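You operate a simulated robot arm through the tools that you are given. There is no shell and no other tool.

The job below is to be done with a simulated two-armed robot. You get a single attempt, and the scene is never put back.

## Task
Set the pale pine frame on the pinner and pin two opposite corners.
Fine: half a turn of the blue knob between the pins; both flush; swing the arm clear; leave the white knob and the other frame.
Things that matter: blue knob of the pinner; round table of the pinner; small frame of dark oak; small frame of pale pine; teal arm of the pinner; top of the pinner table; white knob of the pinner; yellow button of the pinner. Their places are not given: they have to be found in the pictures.

The check looks at the end state, three seconds after you hand in, the way a careful person would. Anything else that was tipped, shoved, dropped, spilled or broken makes it a failure.

## Robot
Two 7-joint arms with fingered hands on one trunk that stands fixed in place. Base frame: the origin is at the foot of the trunk, x ahead of it, y to its left, z up. Lengths are in mm, angles in rad, forces in N, time in s.
The left shoulder is at [70, 139, 1133], the right one opposite. With the tool pointing down near the work surface each hand reaches from about 460 to 840 mm from the base axis, measured 20 degrees to its own side. Payload 3.9 kg a hand.
Tool frame (each hand has its own): the origin (TCP) lies between the finger pads and is the grasp point; the fingertips stand 29 mm ahead of it; z points along the fingers, y is the line along which they close. The gripper opens to 100 mm; its body begins 34 mm behind the TCP. The gripper is a hand of 5 fingers: y runs from the thumb to the fingers, the wrist lies at [-15, -105, -177] in the tool frame, and closing takes about 1.5 s.
Orientation is that of the tool frame in the base frame, as a unit quaternion [x, y, z, w]. With the fingers straight down and the wrist toward the robot, the tool's x, y and z point along [0, 1, 0], [1, 0, 0] and [0, 0, -1] of the base frame.

## Interface
- The arms move only by the tool arm_command. It takes "left_motion", "right_motion" or both (then of equal length, played together; a hand with none holds still); each is a list that holds one entry, the list of rows, each a list of 7 numbers: the shift along the tool's x, y, z in mm, then the turn, a rotation vector about the tool's x, y, z in rad, then the finger opening in mm, from 0 to 100. In form: [[[tx, ty, tz, ax, ay, az, hand], ...]]. A call has 1 to 20 rows; each row shifts and turns the commanded pose from where the row before left it, along the tool's axes as they then stand. A row lasts 0.2 s, in which the tool goes at most 50 mm and 0.15 rad; a call with a longer step from one row to the next is refused whole, and so is a gripper value outside its range. Where a pose cannot be reached the arm comes as near as it can. A force on the tool above 40 N (or 10 N above the force at the start of the call, whichever is more), or a blocked arm, ends the call early, and 0.2 s more pass. The fingers move at their own pace (about 153 mm/s each) and stop on an object; they squeeze with about 21 N. The grip force told is the motor's: it shows also when the fingers shut on nothing. Time passes only in rows, and 0.2 s behind the last, so rows that do not move let the fingers close. The reply holds the time, the measured pose of the TCP, the force on the tool along the base axes, the opening and the grip force, in the units named above and with some noise, with the torque about the TCP (base axes, N m) and any sound that the robot's microphone picked up.
- Cameras (640 x 400 px; columns grow to the right, rows downward): "scene" is now at [138.8, 7.9, 1461.6]; the picture's right is [0.09, -1.00, 0.00], its down [-0.50, -0.05, -0.86] and it looks along [0.86, 0.08, -0.50] (base axes); focal length 214 px, centre (320, 200). "left" rides on the left gripper at [-66, -86, -121] in its tool frame; the picture's right is [-0.76, -0.31, 0.58], its down [0.59, -0.70, 0.40] and it looks along [0.28, 0.64, 0.71] (tool axes); focal length 247 px, centre (320, 200). "right" rides on the right gripper at [66, -86, -121] in its tool frame; the picture's right is [-0.76, 0.31, -0.58], its down [-0.59, -0.70, 0.40] and it looks along [-0.28, 0.64, 0.71] (tool axes); focal length 247 px, centre (320, 200).
- snapshot(camera): a new picture of that camera. No time passes.
- slide_trunk(by): slides the trunk up (or, below 0, down) by that many mm; the arms and the scene camera ride with it, the base frame stays. It gives what a move gives, with no picture.
- hand_shape(shape, hand): the hand has 5 fingers and takes this shape, open, in about a second: jaw (thumb against the fingers, like two jaws); tri (thumb and two fingers); tip (a fingertip pinch); poke (one finger out to press); point (the index stretched); flat (the hand flat); cup (the hand cupped); fist (a fist). The gripper value then closes the fingers along that shape, each until it touches; the sizes above hold for jaw. It gives what a move gives, with no picture.
- pan_tilt(pan, tilt): turns the head with the scene camera to pan (to the left, within 1.501 rad either way) and tilt (down, from -0.506 to 1.204), counted from straight ahead of the robot. It gives what a move gives.
- locate(camera, pixels): for up to 12 pixels [column, row] of the newest picture of that camera ("zoom" is the newest enlarged one), the place [x, y, z] in the base frame of the surface seen there, good to about 2 mm. No time passes.
- close_up(camera, box): a new picture of the part [left, top, right, bottom] of that camera's present view, enlarged. No time passes.
- job_done(): hands the job in; it is judged then, once.

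Leave the grippers open and the arms clear of the work at the hand-in unless told otherwise.

The tools are called after "Call:" as a command line: name --argument value ..., lists and objects as JSON in quotes. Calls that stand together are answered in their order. arm_command: Moves the arms, as the interface text tells. Its arguments: {"type":"object","properties":{"left_motion":{"type":"array"},"right_motion":{"type":"array"}},"required":[]} The other tools are called the same way: slide_trunk (by) moves the trunk up or down; hand_shape (shape, hand) gives the hand a shape; pan_tilt (pan, tilt) turns the head that bears the scene camera; snapshot (camera) takes a picture; locate (camera, pixels) gives the place of the surface under pixels of a picture; close_up (camera, box) takes an enlarged picture of a part of a camera's view; job_done () hands the job in.

At the start:

```text
time: 0.0
left_ee_pos: [389.7, 187.9, 1372.5]
left_orientation: [0.707, 0.707, 0.0, 0.0]
left_force: [-0.2, 0.5, -0.2]
left_ft_torque: [0.0, 0.02, -0.03]
left_finger_gap: 99.9
left_grasp_force: 0.2
left_shape: jaw
right_ee_pos: [345.7, -116.2, 1372.6]
right_orientation: [0.706, 0.708, 0.0, 0.0]
right_force: [0.1, 0.4, 0.8]
right_ft_torque: [-0.01, 0.0, 0.02]
right_finger_gap: 99.6
right_grasp_force: 0.1
right_shape: jaw
trunk travel left (down, up): [-775.0, 65.0]
head pan, tilt (commanded): [0.091, 0.525]
```

scene: 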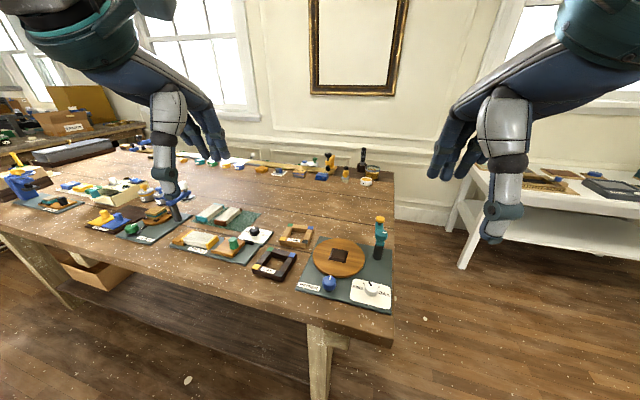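
right: 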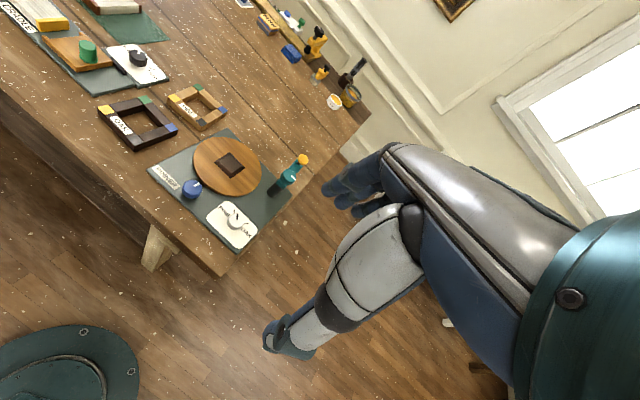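
left: 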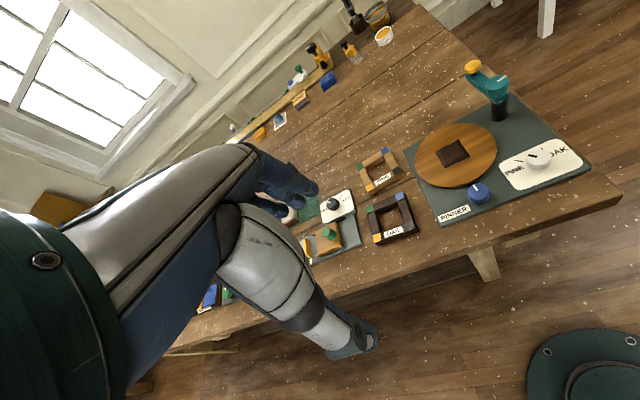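

I see the pinner (grey-green board with round wooden table, teal arm with yellow button, blue knob, white knob) near pixels (345,265) in the scene picture, and the two frames at (295,235) and (273,264). I'll look closer at them first.

Call:
close_up --camera "scene" --box '[240, 205, 400, 305]'

Call:
close_up --camera "left" --box '[340, 50, 600, 250]'

Call:
close_up --camera "right" --box '[90, 70, 330, 250]'

```text
4.00 times, centred on (320, 255) of scene
```

zoom: 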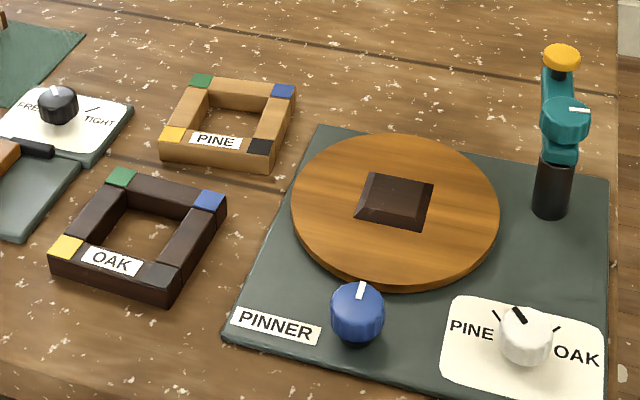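

```text
2.00 times, centred on (470, 150) of left
```

zoom: 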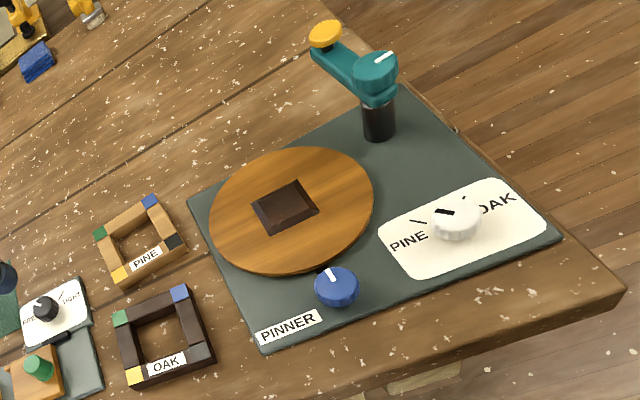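

```text
2.22 times, centred on (210, 160) of right
```

zoom: 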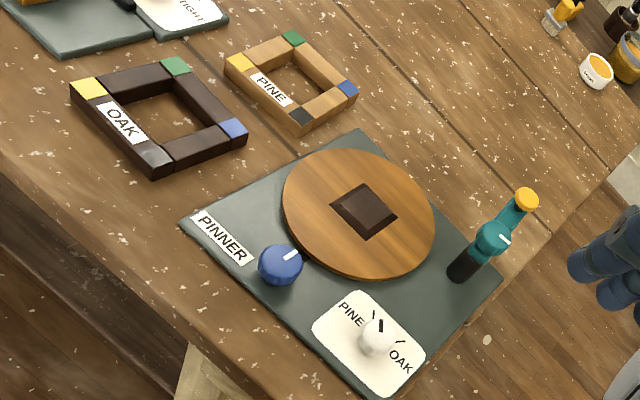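

The frames have coloured corners (green, blue, yellow, black); the pinner table has a dark square block in its middle. I'll take the places of the parts from the right-hand enlarged picture: pine frame corners, table centre and rim, knobs, arm and button.

Call:
locate --camera "zoom" --pixels '[[237, 62], [293, 38], [348, 89], [302, 119], [290, 72], [364, 211], [330, 209], [366, 184], [397, 212], [364, 239], [283, 200], [435, 222]]'

Call:
locate --camera "zoom" --pixels '[[527, 197], [490, 236], [504, 240], [462, 270], [280, 258], [292, 252], [375, 330], [270, 220], [460, 300], [350, 150], [380, 270], [310, 90]]'

```text
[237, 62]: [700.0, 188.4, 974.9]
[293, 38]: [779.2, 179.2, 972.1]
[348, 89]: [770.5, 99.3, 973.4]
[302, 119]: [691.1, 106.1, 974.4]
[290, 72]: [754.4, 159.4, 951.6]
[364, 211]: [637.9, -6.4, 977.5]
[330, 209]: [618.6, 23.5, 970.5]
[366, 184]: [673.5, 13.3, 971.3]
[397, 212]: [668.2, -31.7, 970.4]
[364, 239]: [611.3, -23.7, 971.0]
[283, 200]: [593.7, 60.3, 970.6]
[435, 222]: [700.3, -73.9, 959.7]
```

```text
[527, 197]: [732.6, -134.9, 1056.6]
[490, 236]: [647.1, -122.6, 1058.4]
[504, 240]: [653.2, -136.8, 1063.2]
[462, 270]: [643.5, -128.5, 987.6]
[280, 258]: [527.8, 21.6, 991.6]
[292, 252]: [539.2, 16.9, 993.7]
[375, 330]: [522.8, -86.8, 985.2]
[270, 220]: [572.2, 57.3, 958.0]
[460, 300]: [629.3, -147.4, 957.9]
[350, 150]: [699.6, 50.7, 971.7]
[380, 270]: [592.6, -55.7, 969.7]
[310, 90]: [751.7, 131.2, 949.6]
```

The pine frame is about 80 mm between corner centres, centred near (735,143), top at z≈974; the pinner table centre is near (643,-5,971). I'll take tighter enlargements of each pinner part to understand it.

Call:
close_up --camera "scene" --box '[312, 238, 368, 273]'

Call:
close_up --camera "scene" --box '[312, 270, 392, 310]'

Call:
close_up --camera "scene" --box '[356, 210, 404, 265]'

Call:
close_up --camera "scene" --box '[272, 218, 320, 252]'

```text
11.43 times, centred on (340, 256) of scene
```

zoom: 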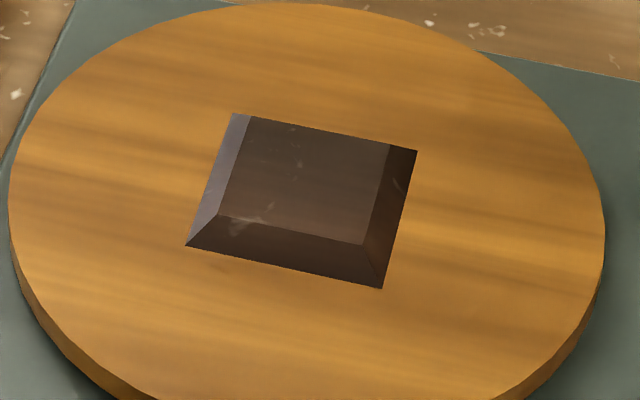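

```text
8.00 times, centred on (352, 290) of scene
```

zoom: 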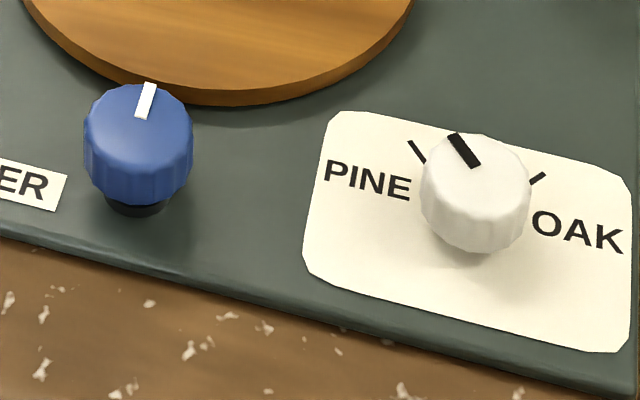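

```text
7.27 times, centred on (380, 238) of scene
```

zoom: 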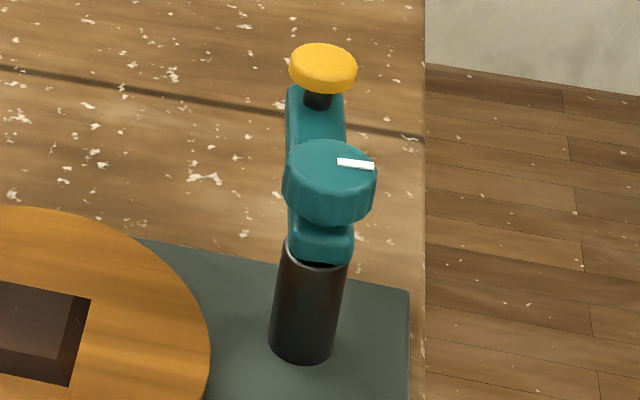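

```text
11.76 times, centred on (296, 235) of scene
```

zoom: 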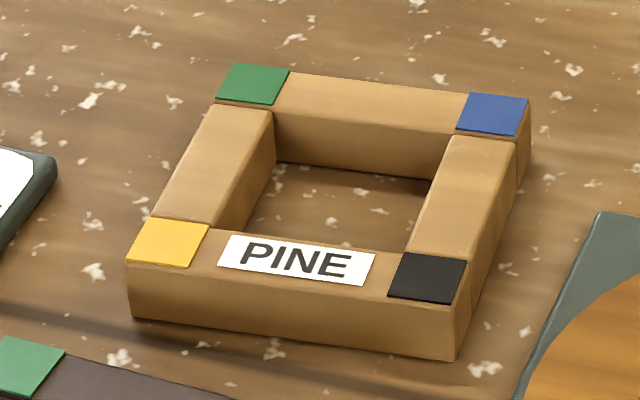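

The block is raised with chamfered sides; the teal arm has its own pivot knob and points away from the table. Next I measure the frame precisely from a fresh enlargement.

Call:
close_up --camera "scene" --box '[272, 218, 320, 252]'

Call:
locate --camera "zoom" --pixels '[[238, 66], [529, 102], [456, 306], [128, 263], [276, 112], [450, 136], [406, 250], [210, 226], [252, 84], [492, 114], [427, 278], [170, 242]]'

Call:
close_up --camera "scene" --box '[312, 238, 368, 273]'

Call:
locate --camera "zoom" --pixels '[[229, 110], [420, 150], [384, 292], [182, 246], [252, 118], [389, 147], [363, 243], [222, 214], [305, 180], [10, 200], [604, 230], [240, 10]]'

Call:
close_up --camera "scene" --box '[356, 210, 404, 265]'

Call:
locate --camera "zoom" --pixels '[[323, 60], [330, 165], [345, 163], [370, 166], [315, 110], [300, 95], [338, 95], [322, 240], [300, 350], [330, 360], [318, 100], [355, 195]]'

Call:
close_up --camera "scene" --box '[312, 270, 392, 310]'

Call:
locate --camera "zoom" --pixels '[[137, 117], [148, 90], [140, 115], [90, 120], [190, 125], [137, 195], [475, 165], [137, 213], [215, 100], [160, 85], [230, 180], [455, 140]]'

```text
11.76 times, centred on (296, 235) of scene
```

zoom: 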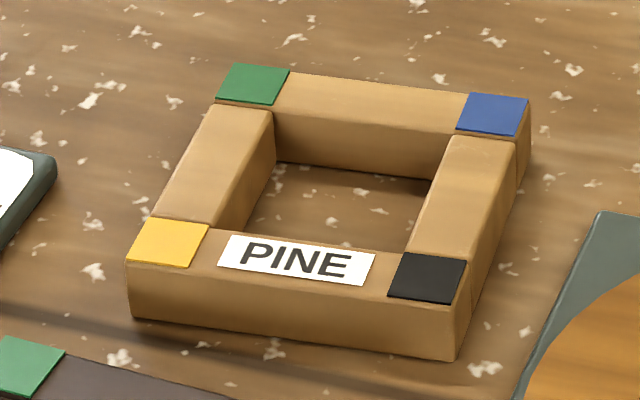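

```text
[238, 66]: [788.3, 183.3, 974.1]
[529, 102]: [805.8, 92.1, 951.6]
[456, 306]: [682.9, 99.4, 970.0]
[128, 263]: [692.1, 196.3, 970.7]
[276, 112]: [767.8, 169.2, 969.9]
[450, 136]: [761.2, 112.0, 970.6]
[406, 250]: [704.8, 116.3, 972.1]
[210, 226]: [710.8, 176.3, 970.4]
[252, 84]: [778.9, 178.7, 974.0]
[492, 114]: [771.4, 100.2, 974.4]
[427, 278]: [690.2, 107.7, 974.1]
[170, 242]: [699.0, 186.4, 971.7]
```

```text
11.43 times, centred on (340, 256) of scene
```

zoom: 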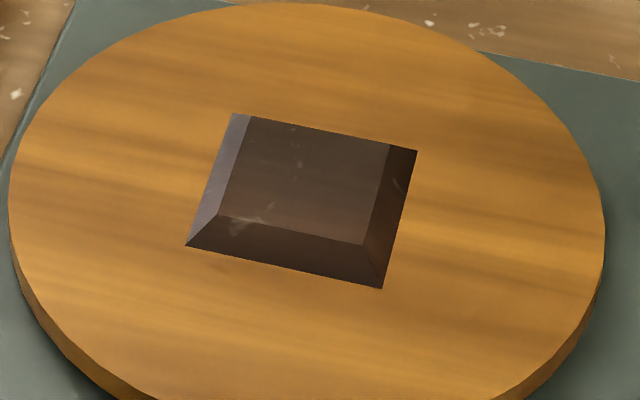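

```text
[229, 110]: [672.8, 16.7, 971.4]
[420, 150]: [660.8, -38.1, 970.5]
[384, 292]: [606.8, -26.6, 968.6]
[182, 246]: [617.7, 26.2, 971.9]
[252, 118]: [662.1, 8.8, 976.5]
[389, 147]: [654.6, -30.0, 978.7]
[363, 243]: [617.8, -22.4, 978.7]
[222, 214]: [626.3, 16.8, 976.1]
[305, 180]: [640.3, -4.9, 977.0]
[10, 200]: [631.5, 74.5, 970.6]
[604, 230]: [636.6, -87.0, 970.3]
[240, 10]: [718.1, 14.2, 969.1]
```

```text
7.27 times, centred on (380, 238) of scene
```

zoom: 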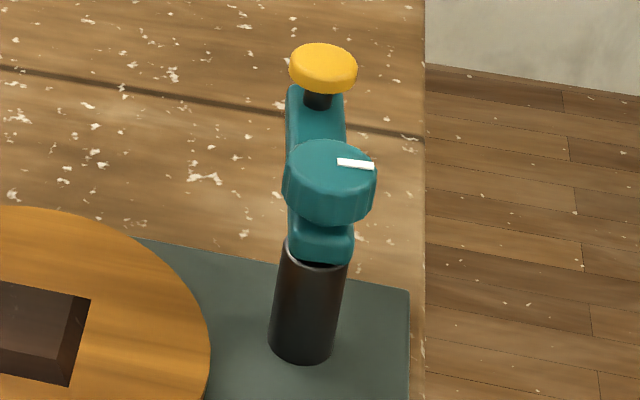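

```text
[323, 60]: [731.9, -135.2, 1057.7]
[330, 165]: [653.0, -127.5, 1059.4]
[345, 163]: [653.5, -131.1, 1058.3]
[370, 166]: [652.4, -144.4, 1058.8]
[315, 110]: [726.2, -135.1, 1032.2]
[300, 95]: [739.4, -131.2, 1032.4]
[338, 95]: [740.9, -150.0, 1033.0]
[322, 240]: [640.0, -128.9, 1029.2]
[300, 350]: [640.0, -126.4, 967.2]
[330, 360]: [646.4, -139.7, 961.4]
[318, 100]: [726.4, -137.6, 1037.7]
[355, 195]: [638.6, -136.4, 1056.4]
```

```text
8.00 times, centred on (352, 290) of scene
```

zoom: 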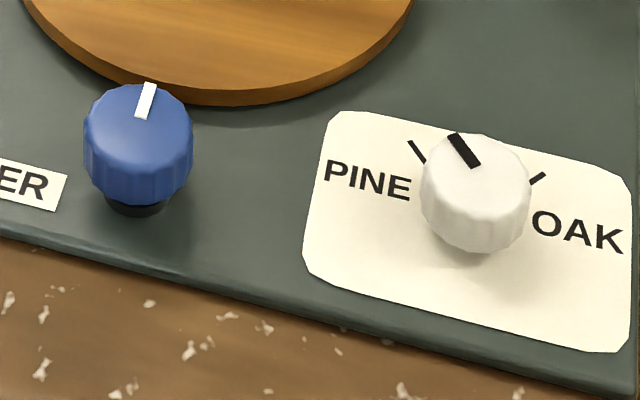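

```text
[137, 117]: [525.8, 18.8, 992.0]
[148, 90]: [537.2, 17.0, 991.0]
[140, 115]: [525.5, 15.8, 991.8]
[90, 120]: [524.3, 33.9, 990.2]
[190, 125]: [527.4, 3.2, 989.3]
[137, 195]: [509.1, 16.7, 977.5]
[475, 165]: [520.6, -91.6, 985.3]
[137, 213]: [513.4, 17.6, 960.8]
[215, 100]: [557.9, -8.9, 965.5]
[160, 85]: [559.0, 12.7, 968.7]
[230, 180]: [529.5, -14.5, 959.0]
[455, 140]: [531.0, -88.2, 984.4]
```

Measured: frame yaw about -0.095 rad, inner opening ~57 mm, outer ~97 mm; block base ~55 mm at yaw about -0.2 rad, centre (640,-6). Now I look closely at the hands to learn their true shape.

Call:
close_up --camera "scene" --box '[420, 40, 560, 250]'

Call:
close_up --camera "scene" --box '[100, 50, 260, 230]'

```text
1.90 times, centred on (490, 145) of scene
```

zoom: 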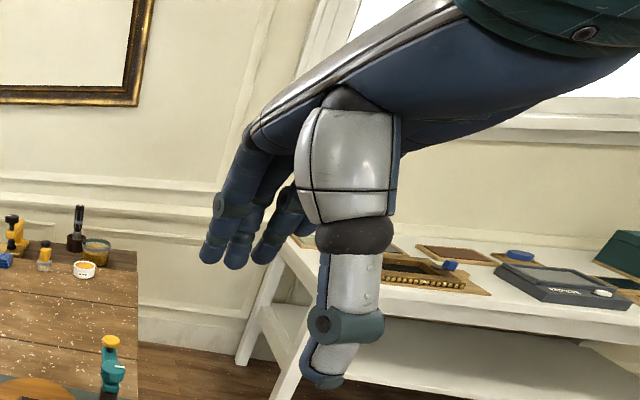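

```text
2.22 times, centred on (180, 140) of scene
```

zoom: 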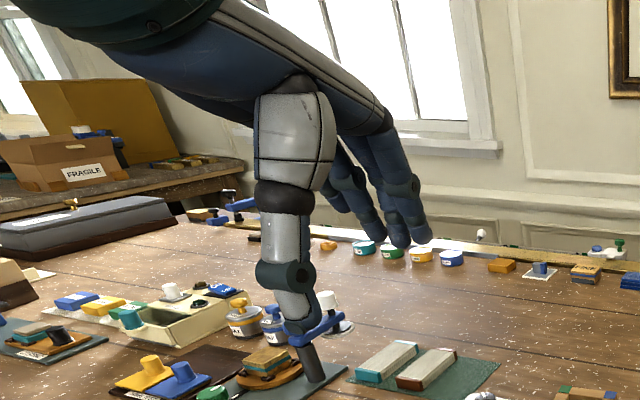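

The hand is human-like: a thick thumb near the robot, four fingers at the far side. I'll measure thumb and fingertips against the known TCP with the scene camera.

Call:
close_up --camera "scene" --box '[420, 40, 560, 250]'

Call:
locate --camera "zoom" --pixels '[[328, 382], [312, 340], [330, 350], [350, 330], [382, 325], [345, 270], [210, 255], [237, 260], [262, 252], [228, 205], [285, 190], [345, 235]]'

Call:
snapshot --camera "right"

Call:
locate --camera "right" --pixels '[[275, 340], [300, 352], [268, 330], [325, 185], [335, 205], [365, 212], [380, 210], [340, 180], [360, 170], [385, 150], [410, 220], [350, 320]]'

```text
1.90 times, centred on (490, 145) of scene
```

zoom: 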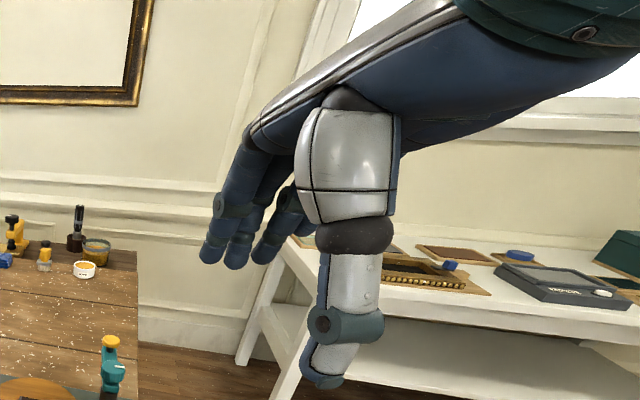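

```text
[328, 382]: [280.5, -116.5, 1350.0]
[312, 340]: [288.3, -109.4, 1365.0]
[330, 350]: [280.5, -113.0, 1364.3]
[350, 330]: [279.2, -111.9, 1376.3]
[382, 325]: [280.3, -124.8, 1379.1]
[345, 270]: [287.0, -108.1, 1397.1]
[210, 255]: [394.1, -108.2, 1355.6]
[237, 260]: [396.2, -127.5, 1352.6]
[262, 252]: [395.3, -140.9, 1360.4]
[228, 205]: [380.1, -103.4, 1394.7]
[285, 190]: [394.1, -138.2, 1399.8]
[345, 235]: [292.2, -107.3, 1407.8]
```

```text
taken
```

right: 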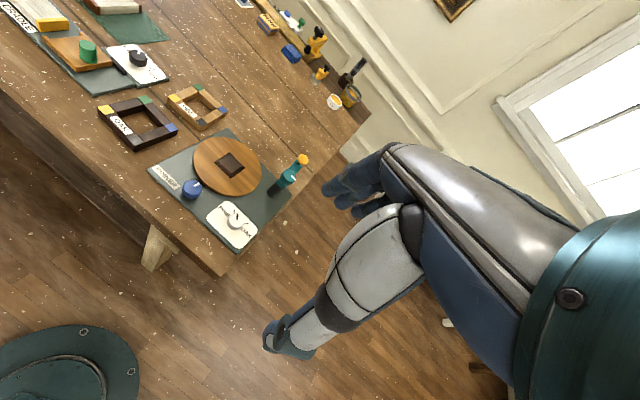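

```text
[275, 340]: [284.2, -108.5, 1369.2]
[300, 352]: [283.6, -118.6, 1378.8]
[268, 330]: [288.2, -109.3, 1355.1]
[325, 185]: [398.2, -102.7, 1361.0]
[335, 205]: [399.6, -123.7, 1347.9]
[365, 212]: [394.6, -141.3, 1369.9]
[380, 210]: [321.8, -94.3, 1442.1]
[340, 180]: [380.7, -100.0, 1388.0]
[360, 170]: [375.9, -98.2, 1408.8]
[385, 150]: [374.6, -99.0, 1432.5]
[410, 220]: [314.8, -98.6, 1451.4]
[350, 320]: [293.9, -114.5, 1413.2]
```

The thumb pad is about 55 mm behind the TCP and fingers about 50 mm ahead, with finger centres spaced ~19 mm sideways. For a narrow rail, the "tri" shape may suit better; I'll set the left hand to tri and look at it.

Call:
hand_shape --hand "left" --shape "tri"

Call:
close_up --camera "scene" --box '[100, 50, 260, 230]'

Call:
snapshot --camera "left"

```text
time: 0.9
left_ee_pos: [389.6, 187.7, 1372.6]
left_orientation: [0.707, 0.707, 0.0, 0.001]
left_force: [0.1, 0.2, 0.2]
left_ft_torque: [-0.02, 0.03, -0.01]
left_finger_gap: 100.1
left_grasp_force: 0.0
left_shape: tri
right_ee_pos: [346.4, -117.0, 1372.2]
right_orientation: [0.706, 0.708, 0.0, 0.0]
right_force: [-0.2, -0.6, 1.2]
right_ft_torque: [0.01, 0.02, 0.01]
right_finger_gap: 99.9
right_grasp_force: 0.1
right_shape: jaw
trunk travel left (down, up): [-775.0, 65.0]
head pan, tilt (commanded): [0.091, 0.525]
```

```text
2.22 times, centred on (180, 140) of scene
```

zoom: 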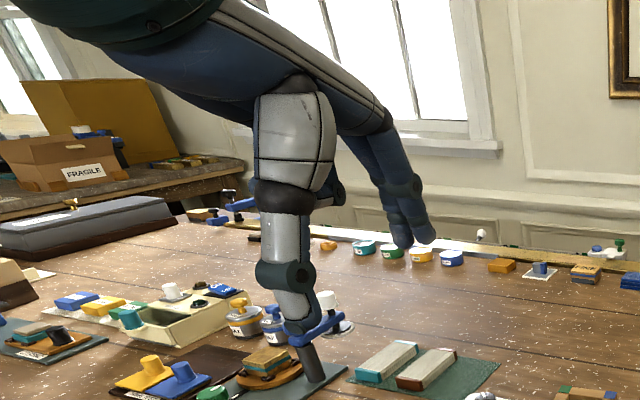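

```text
taken
```

left: 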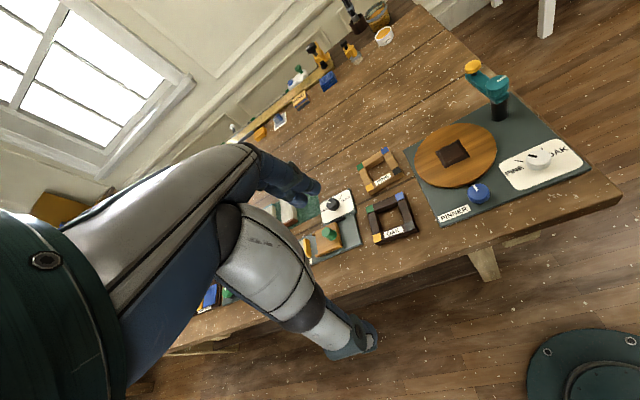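

Tri folds ring and little finger away while thumb, index and middle keep the same geometry. I'll move the left hand over the far rail (green–blue, centre near (775,139)) of the pine frame, yawed by -0.095 rad, stopping high at z≈1100.

Call:
arm_command --left_motion '[[[0, 0, 0, 0, 0, 0.095, 100], [-0.97, 32.3, 22.7, 0, 0, 0, 100], [-0.97, 32.3, 22.7, 0, 0, 0, 100], [-0.97, 32.3, 22.7, 0, 0, 0, 100], [-0.97, 32.3, 22.7, 0, 0, 0, 100], [-0.97, 32.3, 22.7, 0, 0, 0, 100], [-0.97, 32.3, 22.7, 0, 0, 0, 100], [-0.97, 32.3, 22.7, 0, 0, 0, 100], [-0.97, 32.3, 22.7, 0, 0, 0, 100], [-0.97, 32.3, 22.7, 0, 0, 0, 80], [-0.97, 32.3, 22.7, 0, 0, 0, 60], [-0.97, 32.3, 22.7, 0, 0, 0, 60], [-0.97, 32.3, 22.7, 0, 0, 0, 60], [0, 0, 0, 0, 0, 0, 60], [0, 0, 0, 0, 0, 0, 60]]]'

Call:
snapshot --camera "scene"

Call:
snapshot --camera "left"

```text
time: 4.1
left_ee_pos: [773.7, 141.2, 1100.2]
left_orientation: [0.74, 0.673, 0.0, 0.0]
left_force: [-0.1, -1.3, 0.0]
left_ft_torque: [0.0, 0.04, -0.03]
left_finger_gap: 60.3
left_grasp_force: 0.0
left_shape: tri
right_ee_pos: [346.8, -116.7, 1372.9]
right_orientation: [0.706, 0.708, -0.001, 0.0]
right_force: [0.0, -0.4, -0.7]
right_ft_torque: [0.0, -0.01, 0.0]
right_finger_gap: 99.9
right_grasp_force: 0.0
right_shape: jaw
trunk travel left (down, up): [-775.0, 65.0]
head pan, tilt (commanded): [0.091, 0.525]
```

```text
taken
```

scene: 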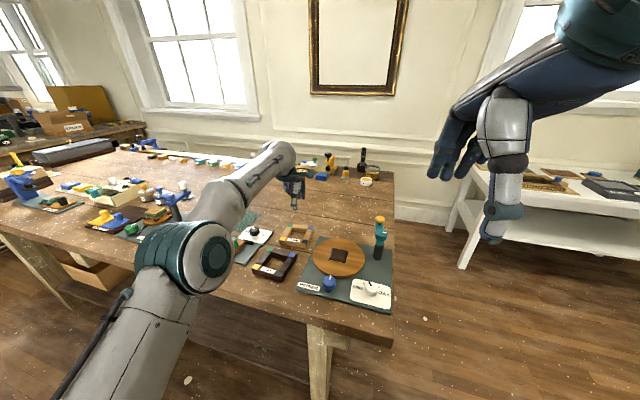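

```text
taken
```

left: 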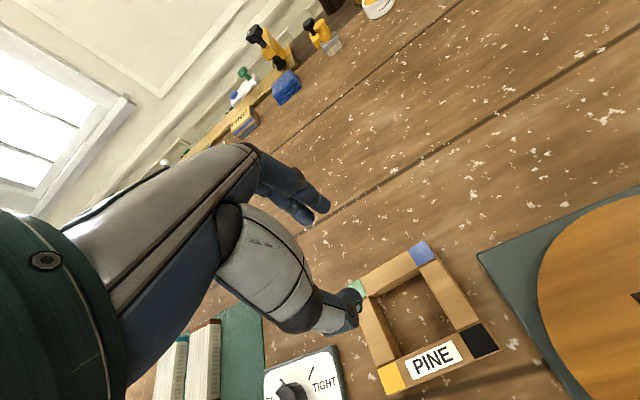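

The left hand is at (773.7,141.2,1100), above the far rail. I'll look closely at the hand and frame with the scene camera.

Call:
close_up --camera "scene" --box '[230, 130, 350, 260]'

Call:
close_up --camera "left" --box '[220, 140, 500, 400]'

```text
3.08 times, centred on (290, 195) of scene
```

zoom: 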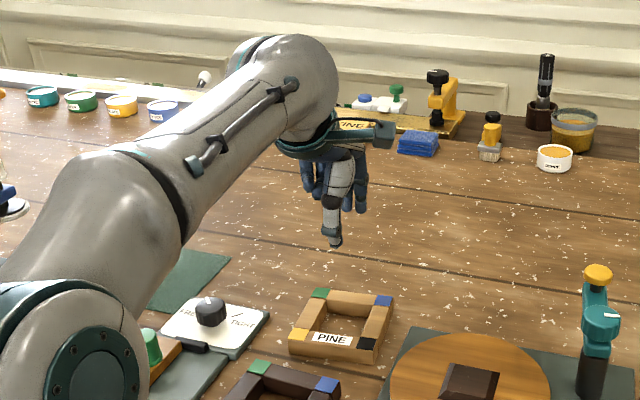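

```text
1.54 times, centred on (360, 270) of left
```

zoom: 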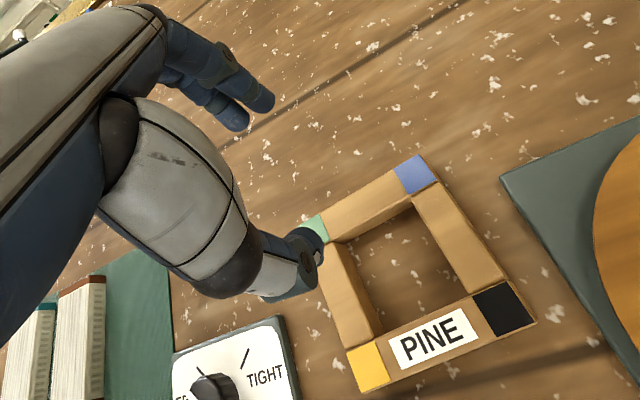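

I check heights of the left elbow/forearm and fingertips before descending.

Call:
locate --camera "scene" --pixels '[[200, 260], [215, 275], [150, 300], [180, 330], [240, 200], [280, 160], [255, 200], [225, 240]]'

Call:
locate --camera "left" --pixels '[[345, 325], [358, 300], [325, 325], [325, 205], [305, 220], [290, 170], [385, 275], [340, 310]]'

```text
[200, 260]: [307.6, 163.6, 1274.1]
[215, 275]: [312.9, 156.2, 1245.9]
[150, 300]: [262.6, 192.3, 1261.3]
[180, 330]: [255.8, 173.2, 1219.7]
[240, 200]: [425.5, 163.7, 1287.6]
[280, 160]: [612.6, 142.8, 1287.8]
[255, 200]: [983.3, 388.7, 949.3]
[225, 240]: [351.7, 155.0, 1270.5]
```

```text
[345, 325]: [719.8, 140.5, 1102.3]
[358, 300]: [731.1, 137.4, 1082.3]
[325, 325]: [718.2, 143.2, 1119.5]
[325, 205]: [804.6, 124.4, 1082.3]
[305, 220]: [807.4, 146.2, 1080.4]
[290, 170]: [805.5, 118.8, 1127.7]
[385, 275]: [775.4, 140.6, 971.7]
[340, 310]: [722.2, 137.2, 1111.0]
```

All high enough (elbow z≥1220). Thumb back is at x≈719 and the frame opening spans x≈707–765, so it fits. I descend to TCP z≈990 with small centring shift.

Call:
arm_command --left_motion '[[[-1.55, 1.65, 15, 0, 0, 0, 60], [0, 0, 20, 0, 0, 0, 60], [0, 0, 20, 0, 0, 0, 60], [0, 0, 20, 0, 0, 0, 60], [0, 0, 15, 0, 0, 0, 60], [0, 0, 10, 0, 0, 0, 60], [0, 0, 10, 0, 0, 0, 60], [0, 0, 0, 0, 0, 0, 60]]]'

Call:
close_up --camera "scene" --box '[240, 160, 340, 260]'

Call:
close_up --camera "left" --box '[220, 100, 540, 320]'

```text
time: 5.9
left_ee_pos: [775.5, 138.7, 991.6]
left_orientation: [0.739, 0.673, 0.001, 0.0]
left_force: [-0.3, 0.2, 0.5]
left_ft_torque: [0.0, -0.02, -0.01]
left_finger_gap: 60.1
left_grasp_force: 0.0
left_shape: tri
right_ee_pos: [346.4, -116.3, 1372.9]
right_orientation: [0.706, 0.708, 0.001, -0.001]
right_force: [0.4, 0.2, 0.2]
right_ft_torque: [-0.01, 0.01, 0.05]
right_finger_gap: 99.7
right_grasp_force: 0.0
right_shape: jaw
trunk travel left (down, up): [-775.0, 65.0]
head pan, tilt (commanded): [0.091, 0.525]
```

```text
4.00 times, centred on (290, 210) of scene
```

zoom: 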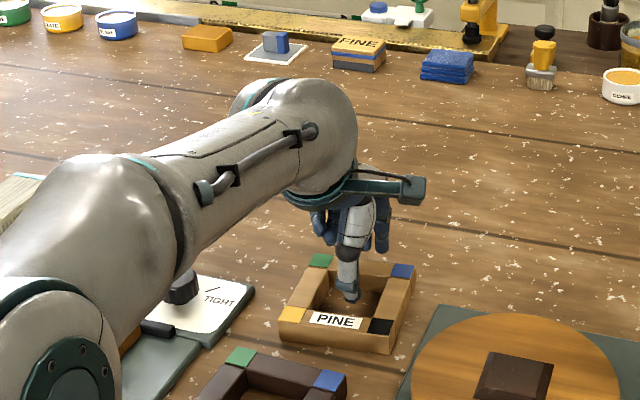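

```text
1.82 times, centred on (380, 210) of left
```

zoom: 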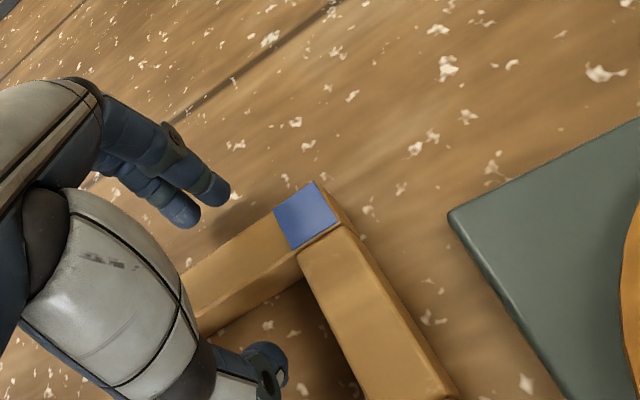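

Thumb is inside the opening, index and middle outside the far rail, no contact. I lower 2 mm more and close the fingers.

Call:
arm_command --left_motion '[[[0, 0, 2, 0, 0, 0, 50], [0, 0, 0, 0, 0, 0, 40], [0, 0, 0, 0, 0, 0, 30], [0, 0, 0, 0, 0, 0, 22], [0, 0, 0, 0, 0, 0, 16], [0, 0, 0, 0, 0, 0, 10], [0, 0, 0, 0, 0, 0, 5], [0, 0, 0, 0, 0, 0, 0], [0, 0, 0, 0, 0, 0, 0], [0, 0, 0, 0, 0, 0, 0]]]'

Call:
close_up --camera "scene" --box '[260, 190, 340, 260]'

Call:
close_up --camera "left" --box '[220, 100, 540, 320]'

```text
time: 8.1
left_ee_pos: [777.0, 138.5, 988.6]
left_orientation: [0.74, 0.673, 0.001, 0.001]
left_force: [-0.1, 0.3, -1.0]
left_ft_torque: [0.0, 0.0, -0.01]
left_finger_gap: 15.6
left_grasp_force: 20.9
left_shape: tri
right_ee_pos: [347.2, -117.2, 1373.6]
right_orientation: [0.707, 0.707, 0.0, 0.0]
right_force: [0.4, -0.6, 0.2]
right_ft_torque: [-0.01, 0.02, -0.06]
right_finger_gap: 99.9
right_grasp_force: 0.0
right_shape: jaw
trunk travel left (down, up): [-775.0, 65.0]
head pan, tilt (commanded): [0.091, 0.525]
```

```text
5.71 times, centred on (300, 225) of scene
```

zoom: 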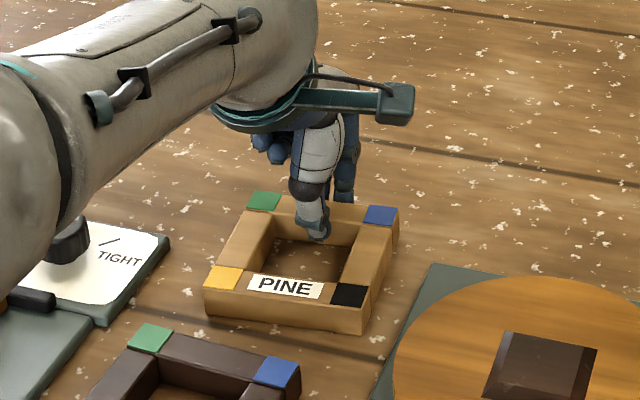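

```text
1.82 times, centred on (380, 210) of left
```

zoom: 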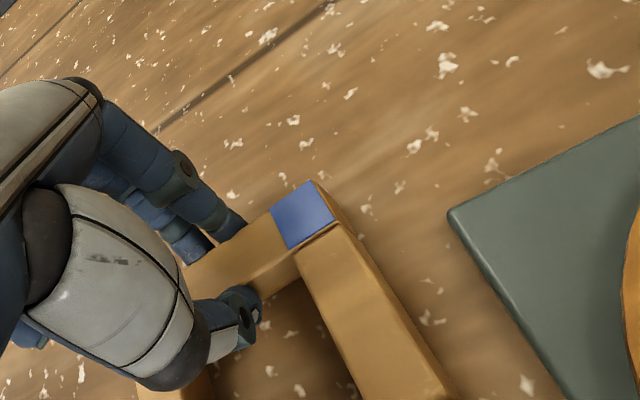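

The grip holds (gap 15.6 mm, 20.9 N). I lift 80 mm and check that the frame comes along level.

Call:
arm_command --left_motion '[[[0, 0, -5, 0, 0, 0, 0], [0, 0, -10, 0, 0, 0, 0], [0, 0, -15, 0, 0, 0, 0], [0, 0, -20, 0, 0, 0, 0], [0, 0, -20, 0, 0, 0, 0], [0, 0, -10, 0, 0, 0, 0], [0, 0, 0, 0, 0, 0, 0]]]'

Call:
close_up --camera "scene" --box '[260, 170, 340, 250]'

Call:
close_up --camera "left" --box '[220, 100, 540, 320]'

Call:
locate --camera "zoom" --pixels '[[303, 214], [280, 260], [350, 290], [420, 380], [300, 260], [330, 205]]'

```text
time: 9.7
left_ee_pos: [774.8, 136.6, 1068.9]
left_orientation: [0.74, 0.672, 0.0, 0.0]
left_force: [0.3, -0.4, -2.3]
left_ft_torque: [0.01, -0.07, 0.01]
left_finger_gap: 15.5
left_grasp_force: 21.3
left_shape: tri
right_ee_pos: [347.2, -117.0, 1372.3]
right_orientation: [0.707, 0.707, 0.0, 0.0]
right_force: [0.1, -0.2, 0.5]
right_ft_torque: [0.01, 0.01, 0.01]
right_finger_gap: 99.5
right_grasp_force: 0.0
right_shape: jaw
trunk travel left (down, up): [-775.0, 65.0]
head pan, tilt (commanded): [0.091, 0.525]
```

```text
5.00 times, centred on (300, 210) of scene
```

zoom: 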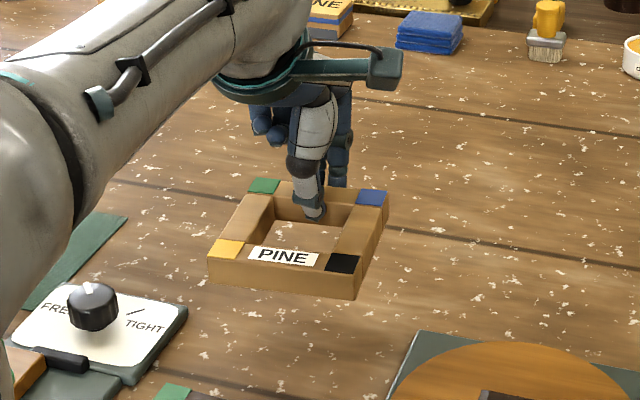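

```text
1.82 times, centred on (380, 210) of left
```

zoom: 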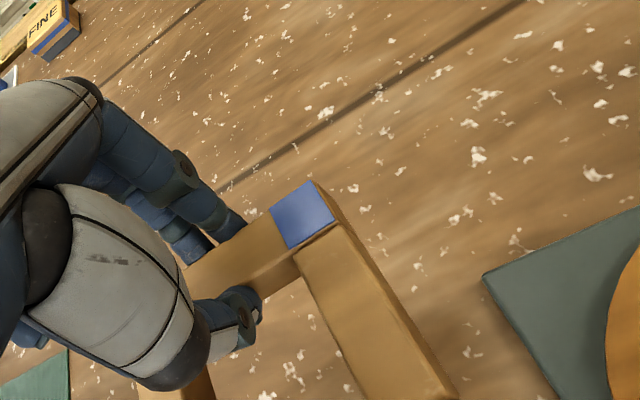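

```text
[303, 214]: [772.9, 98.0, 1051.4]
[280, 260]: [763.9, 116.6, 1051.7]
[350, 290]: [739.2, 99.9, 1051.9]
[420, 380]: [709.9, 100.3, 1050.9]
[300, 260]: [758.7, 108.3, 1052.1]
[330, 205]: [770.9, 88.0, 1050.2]
```

The frame hangs level in the grip. I measure the held frame's corner centres with the scene camera to compute the placement offset.

Call:
close_up --camera "scene" --box '[280, 200, 328, 234]'

Call:
locate --camera "zoom" --pixels '[[166, 82], [424, 108], [356, 268], [80, 232], [210, 250], [390, 190], [118, 158], [300, 98], [345, 122], [290, 242], [190, 118], [170, 215]]'

```text
11.76 times, centred on (304, 217) of scene
```

zoom: 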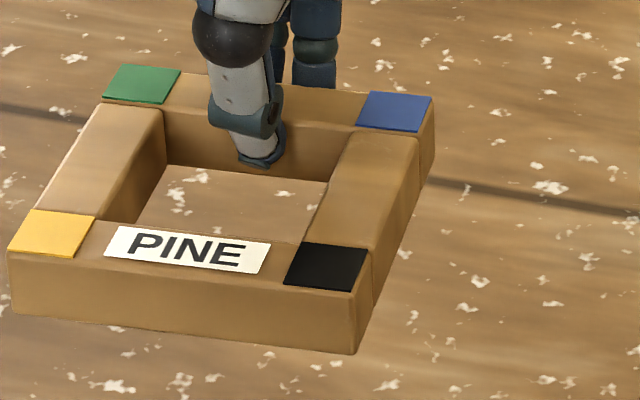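

```text
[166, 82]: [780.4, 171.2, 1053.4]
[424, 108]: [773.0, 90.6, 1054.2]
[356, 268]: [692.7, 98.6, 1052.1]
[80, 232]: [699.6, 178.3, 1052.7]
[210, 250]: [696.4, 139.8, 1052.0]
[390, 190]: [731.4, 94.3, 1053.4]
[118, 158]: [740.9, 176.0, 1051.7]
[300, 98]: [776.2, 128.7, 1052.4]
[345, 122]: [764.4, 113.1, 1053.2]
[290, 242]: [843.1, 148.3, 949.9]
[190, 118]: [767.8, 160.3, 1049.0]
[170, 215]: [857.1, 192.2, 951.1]
```

I refine with the exact centres of the coloured patches.

Call:
locate --camera "zoom" --pixels '[[143, 83], [394, 111], [326, 266], [52, 233], [268, 97], [188, 250], [370, 185], [98, 155]]'

```text
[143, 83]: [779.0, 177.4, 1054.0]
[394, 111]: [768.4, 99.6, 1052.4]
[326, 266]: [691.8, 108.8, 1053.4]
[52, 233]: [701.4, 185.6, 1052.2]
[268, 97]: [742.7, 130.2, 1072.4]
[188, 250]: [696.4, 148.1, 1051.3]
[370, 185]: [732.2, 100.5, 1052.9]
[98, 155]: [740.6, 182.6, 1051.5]
```

Held frame centre is (735.2,142.9), yaw about -0.115; the block is centred at (640,-6), yaw about -0.204. I turn by -0.089 rad and carry the frame over the block at this height.

Call:
arm_command --left_motion '[[[0, 0, 0, 0, 0, 0.045, 0], [0, 0, 0, 0, 0, 0.044, 0], [-14, -5.5, 0, 0, 0, 0, 0], [-20.9, -8.2, 0, 0, 0, 0, 0], [-27.9, -11, 0, 0, 0, 0, 0], [-27.9, -11, 0, 0, 0, 0, 0], [-27.9, -11, 0, 0, 0, 0, 0], [-20.9, -8.2, 0, 0, 0, 0, 0], [-18, -7, 0, 0, 0, 0, 0], [-10, -4.1, 0, 0, 0, 0, 0], [0, 0, 0, 0, 0, 0, 0], [0, 0, 0, 0, 0, 0, 0]]]'

Call:
close_up --camera "scene" --box '[300, 210, 380, 270]'

Call:
close_up --camera "left" --box '[220, 100, 540, 320]'

```text
time: 12.3
left_ee_pos: [680.8, -15.8, 1067.6]
left_orientation: [0.769, 0.64, 0.001, 0.0]
left_force: [-0.9, 0.2, -1.1]
left_ft_torque: [0.01, -0.06, 0.0]
left_finger_gap: 15.8
left_grasp_force: 20.7
left_shape: tri
right_ee_pos: [345.5, -117.1, 1372.4]
right_orientation: [0.707, 0.708, 0.0, 0.0]
right_force: [-0.5, 0.0, 0.6]
right_ft_torque: [0.0, -0.01, 0.01]
right_finger_gap: 99.7
right_grasp_force: 0.1
right_shape: jaw
trunk travel left (down, up): [-775.0, 65.0]
head pan, tilt (commanded): [0.091, 0.525]
```

```text
6.67 times, centred on (340, 240) of scene
```

zoom: 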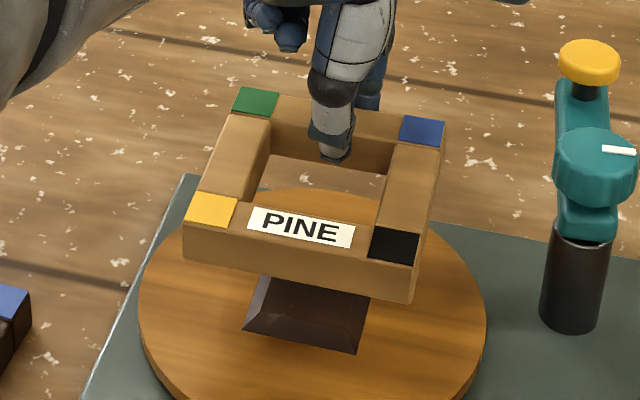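

```text
1.82 times, centred on (380, 210) of left
```

zoom: 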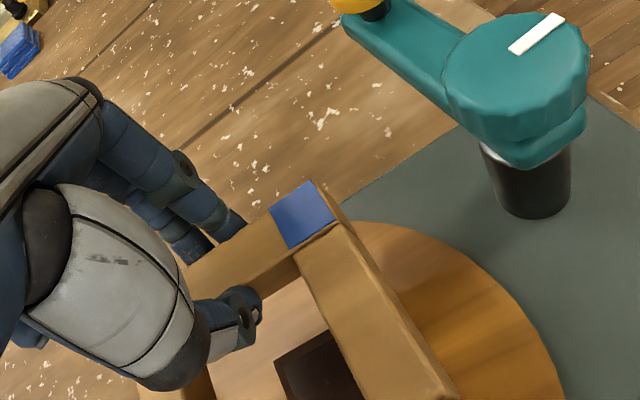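

The frame hangs over the block. I measure the frame patches and block corners again from a fresh scene enlargement.

Call:
close_up --camera "scene" --box '[316, 218, 372, 268]'

```text
8.00 times, centred on (344, 243) of scene
```

zoom: 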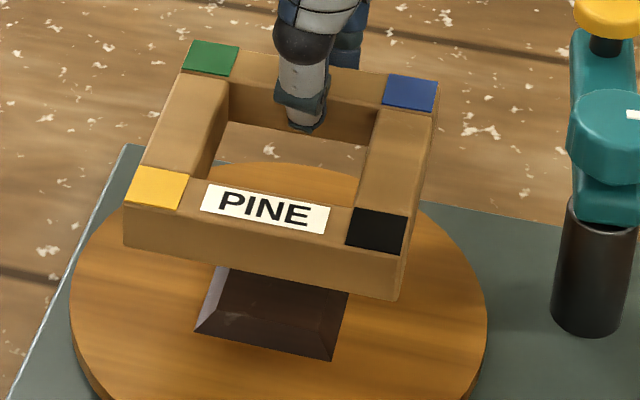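

I read patch centres: green (210,58), blue (411,93), black (378,230), yellow (158,188); block near corners (194,333) and (332,360).

Call:
locate --camera "zoom" --pixels '[[210, 58], [411, 93], [378, 230], [158, 188], [194, 334], [332, 361], [225, 306], [324, 325], [340, 300], [212, 280], [72, 310], [487, 310]]'

```text
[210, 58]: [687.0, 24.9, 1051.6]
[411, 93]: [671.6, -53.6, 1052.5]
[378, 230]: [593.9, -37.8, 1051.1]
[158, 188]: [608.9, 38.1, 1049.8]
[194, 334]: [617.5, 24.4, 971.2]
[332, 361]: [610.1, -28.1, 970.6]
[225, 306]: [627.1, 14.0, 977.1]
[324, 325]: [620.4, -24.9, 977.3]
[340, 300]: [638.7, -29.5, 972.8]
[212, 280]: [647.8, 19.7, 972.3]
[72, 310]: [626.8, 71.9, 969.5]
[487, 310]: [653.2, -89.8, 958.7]
```

Frame centre (640.4,-7.1), yaw -0.19 against block (640,-6.3), yaw -0.2: well within the chamfer. I descend 44 mm, stopping just above the block, to look again.

Call:
arm_command --left_motion '[[[0, 0, 8, 0, 0, 0.01, 0], [0, 0, 12, 0, 0, 0, 0], [0, 0, 12, 0, 0, 0, 0], [0, 0, 8, 0, 0, 0, 0], [0, 0, 4, 0, 0, 0, 0], [0, 0, 0, 0, 0, 0, 0]]]'

Call:
close_up --camera "scene" --box '[312, 230, 368, 275]'

Call:
close_up --camera "left" --box '[260, 140, 520, 320]'

Call:
close_up --camera "right" --box '[140, 80, 340, 220]'

```text
time: 13.7
left_ee_pos: [680.4, -14.9, 1024.8]
left_orientation: [0.772, 0.635, 0.001, 0.001]
left_force: [0.4, 0.5, -1.7]
left_ft_torque: [0.02, -0.02, -0.03]
left_finger_gap: 15.7
left_grasp_force: 21.1
left_shape: tri
right_ee_pos: [346.8, -116.9, 1372.5]
right_orientation: [0.706, 0.708, 0.0, -0.001]
right_force: [-0.1, 0.1, 0.0]
right_ft_torque: [0.03, 0.02, -0.03]
right_finger_gap: 99.8
right_grasp_force: 0.0
right_shape: jaw
trunk travel left (down, up): [-775.0, 65.0]
head pan, tilt (commanded): [0.091, 0.525]
```

```text
8.89 times, centred on (340, 252) of scene
```

zoom: 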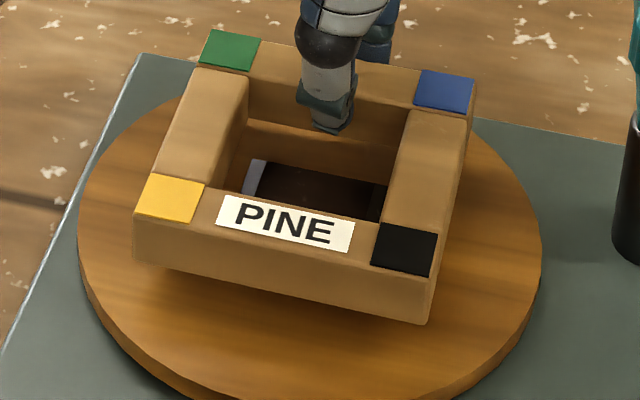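

```text
2.22 times, centred on (390, 230) of left
```

zoom: 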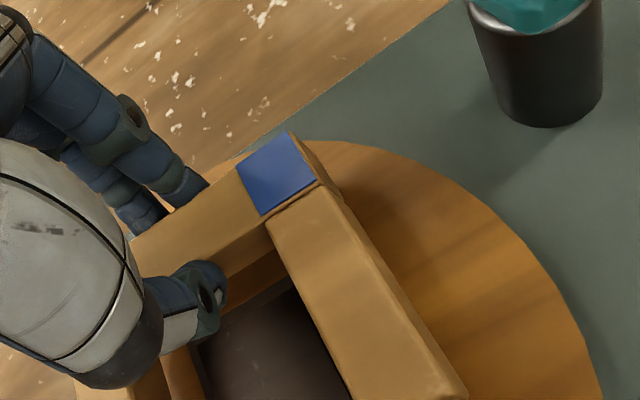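

```text
2.86 times, centred on (240, 150) of right
```

zoom: 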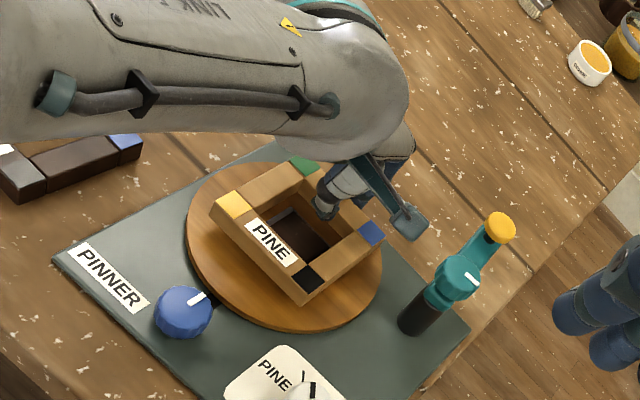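

The block shows squarely inside the opening. I lower the last ~13 mm slowly, watching the force.

Call:
arm_command --left_motion '[[[0, 0, 3, 0, 0, 0, 0], [0, 0, 3, 0, 0, 0, 0], [0, 0, 2, 0, 0, 0, 0], [0, 0, 2, 0, 0, 0, 0], [0, 0, 1, 0, 0, 0, 0], [0, 0, 0, 0, 0, 0, 0]]]'

Call:
close_up --camera "scene" --box '[312, 230, 368, 275]'

```text
time: 15.1
left_ee_pos: [681.6, -15.6, 1012.9]
left_orientation: [0.772, 0.636, 0.0, 0.001]
left_force: [0.0, -0.3, -1.3]
left_ft_torque: [0.01, -0.07, -0.01]
left_finger_gap: 15.6
left_grasp_force: 20.8
left_shape: tri
right_ee_pos: [347.4, -116.8, 1373.1]
right_orientation: [0.706, 0.708, 0.0, 0.0]
right_force: [-0.5, 0.0, 0.0]
right_ft_torque: [0.02, 0.01, -0.04]
right_finger_gap: 99.8
right_grasp_force: 0.0
right_shape: jaw
trunk travel left (down, up): [-775.0, 65.0]
head pan, tilt (commanded): [0.091, 0.525]
```

```text
8.89 times, centred on (340, 252) of scene
```

zoom: 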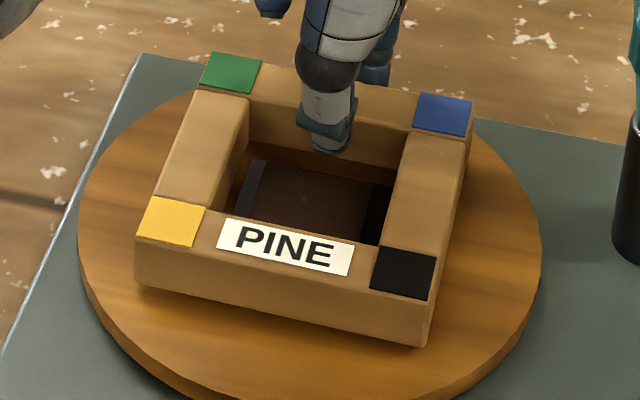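

No contact force yet; expected seated TCP is ~1009. I lower 4 mm more in 1 mm steps.

Call:
arm_command --left_motion '[[[0, 0, 1, 0, 0, 0, 0], [0, 0, 1, 0, 0, 0, 0], [0, 0, 1, 0, 0, 0, 0], [0, 0, 1, 0, 0, 0, 0], [0, 0, 0, 0, 0, 0, 0]]]'

Call:
close_up --camera "scene" --box '[312, 230, 368, 275]'

Call:
locate --camera "zoom" --pixels '[[231, 74], [443, 117], [403, 276], [170, 224], [180, 160], [300, 280], [270, 180]]'

```text
time: 16.3
left_ee_pos: [681.5, -16.0, 1008.4]
left_orientation: [0.772, 0.636, 0.001, 0.0]
left_force: [0.1, 0.1, -1.6]
left_ft_torque: [-0.03, -0.03, -0.03]
left_finger_gap: 15.8
left_grasp_force: 21.0
left_shape: tri
right_ee_pos: [347.1, -117.1, 1373.6]
right_orientation: [0.706, 0.708, 0.0, 0.0]
right_force: [0.2, 0.6, -0.4]
right_ft_torque: [0.01, 0.0, -0.01]
right_finger_gap: 99.7
right_grasp_force: 0.0
right_shape: jaw
trunk travel left (down, up): [-775.0, 65.0]
head pan, tilt (commanded): [0.091, 0.525]
```

```text
8.89 times, centred on (340, 252) of scene
```

zoom: 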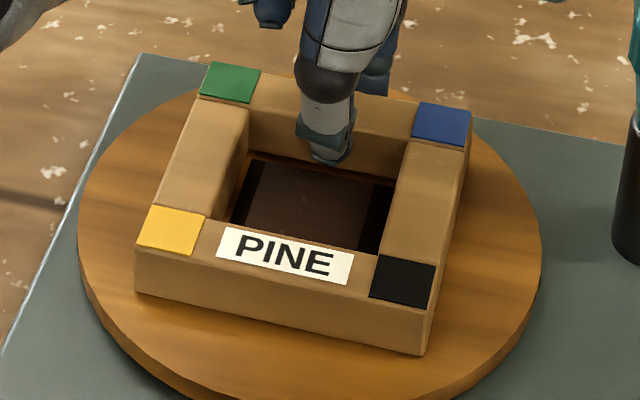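

```text
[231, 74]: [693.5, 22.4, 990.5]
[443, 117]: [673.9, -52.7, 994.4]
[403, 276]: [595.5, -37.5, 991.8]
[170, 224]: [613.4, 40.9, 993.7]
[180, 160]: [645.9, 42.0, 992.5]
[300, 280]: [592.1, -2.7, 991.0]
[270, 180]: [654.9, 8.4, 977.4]
```

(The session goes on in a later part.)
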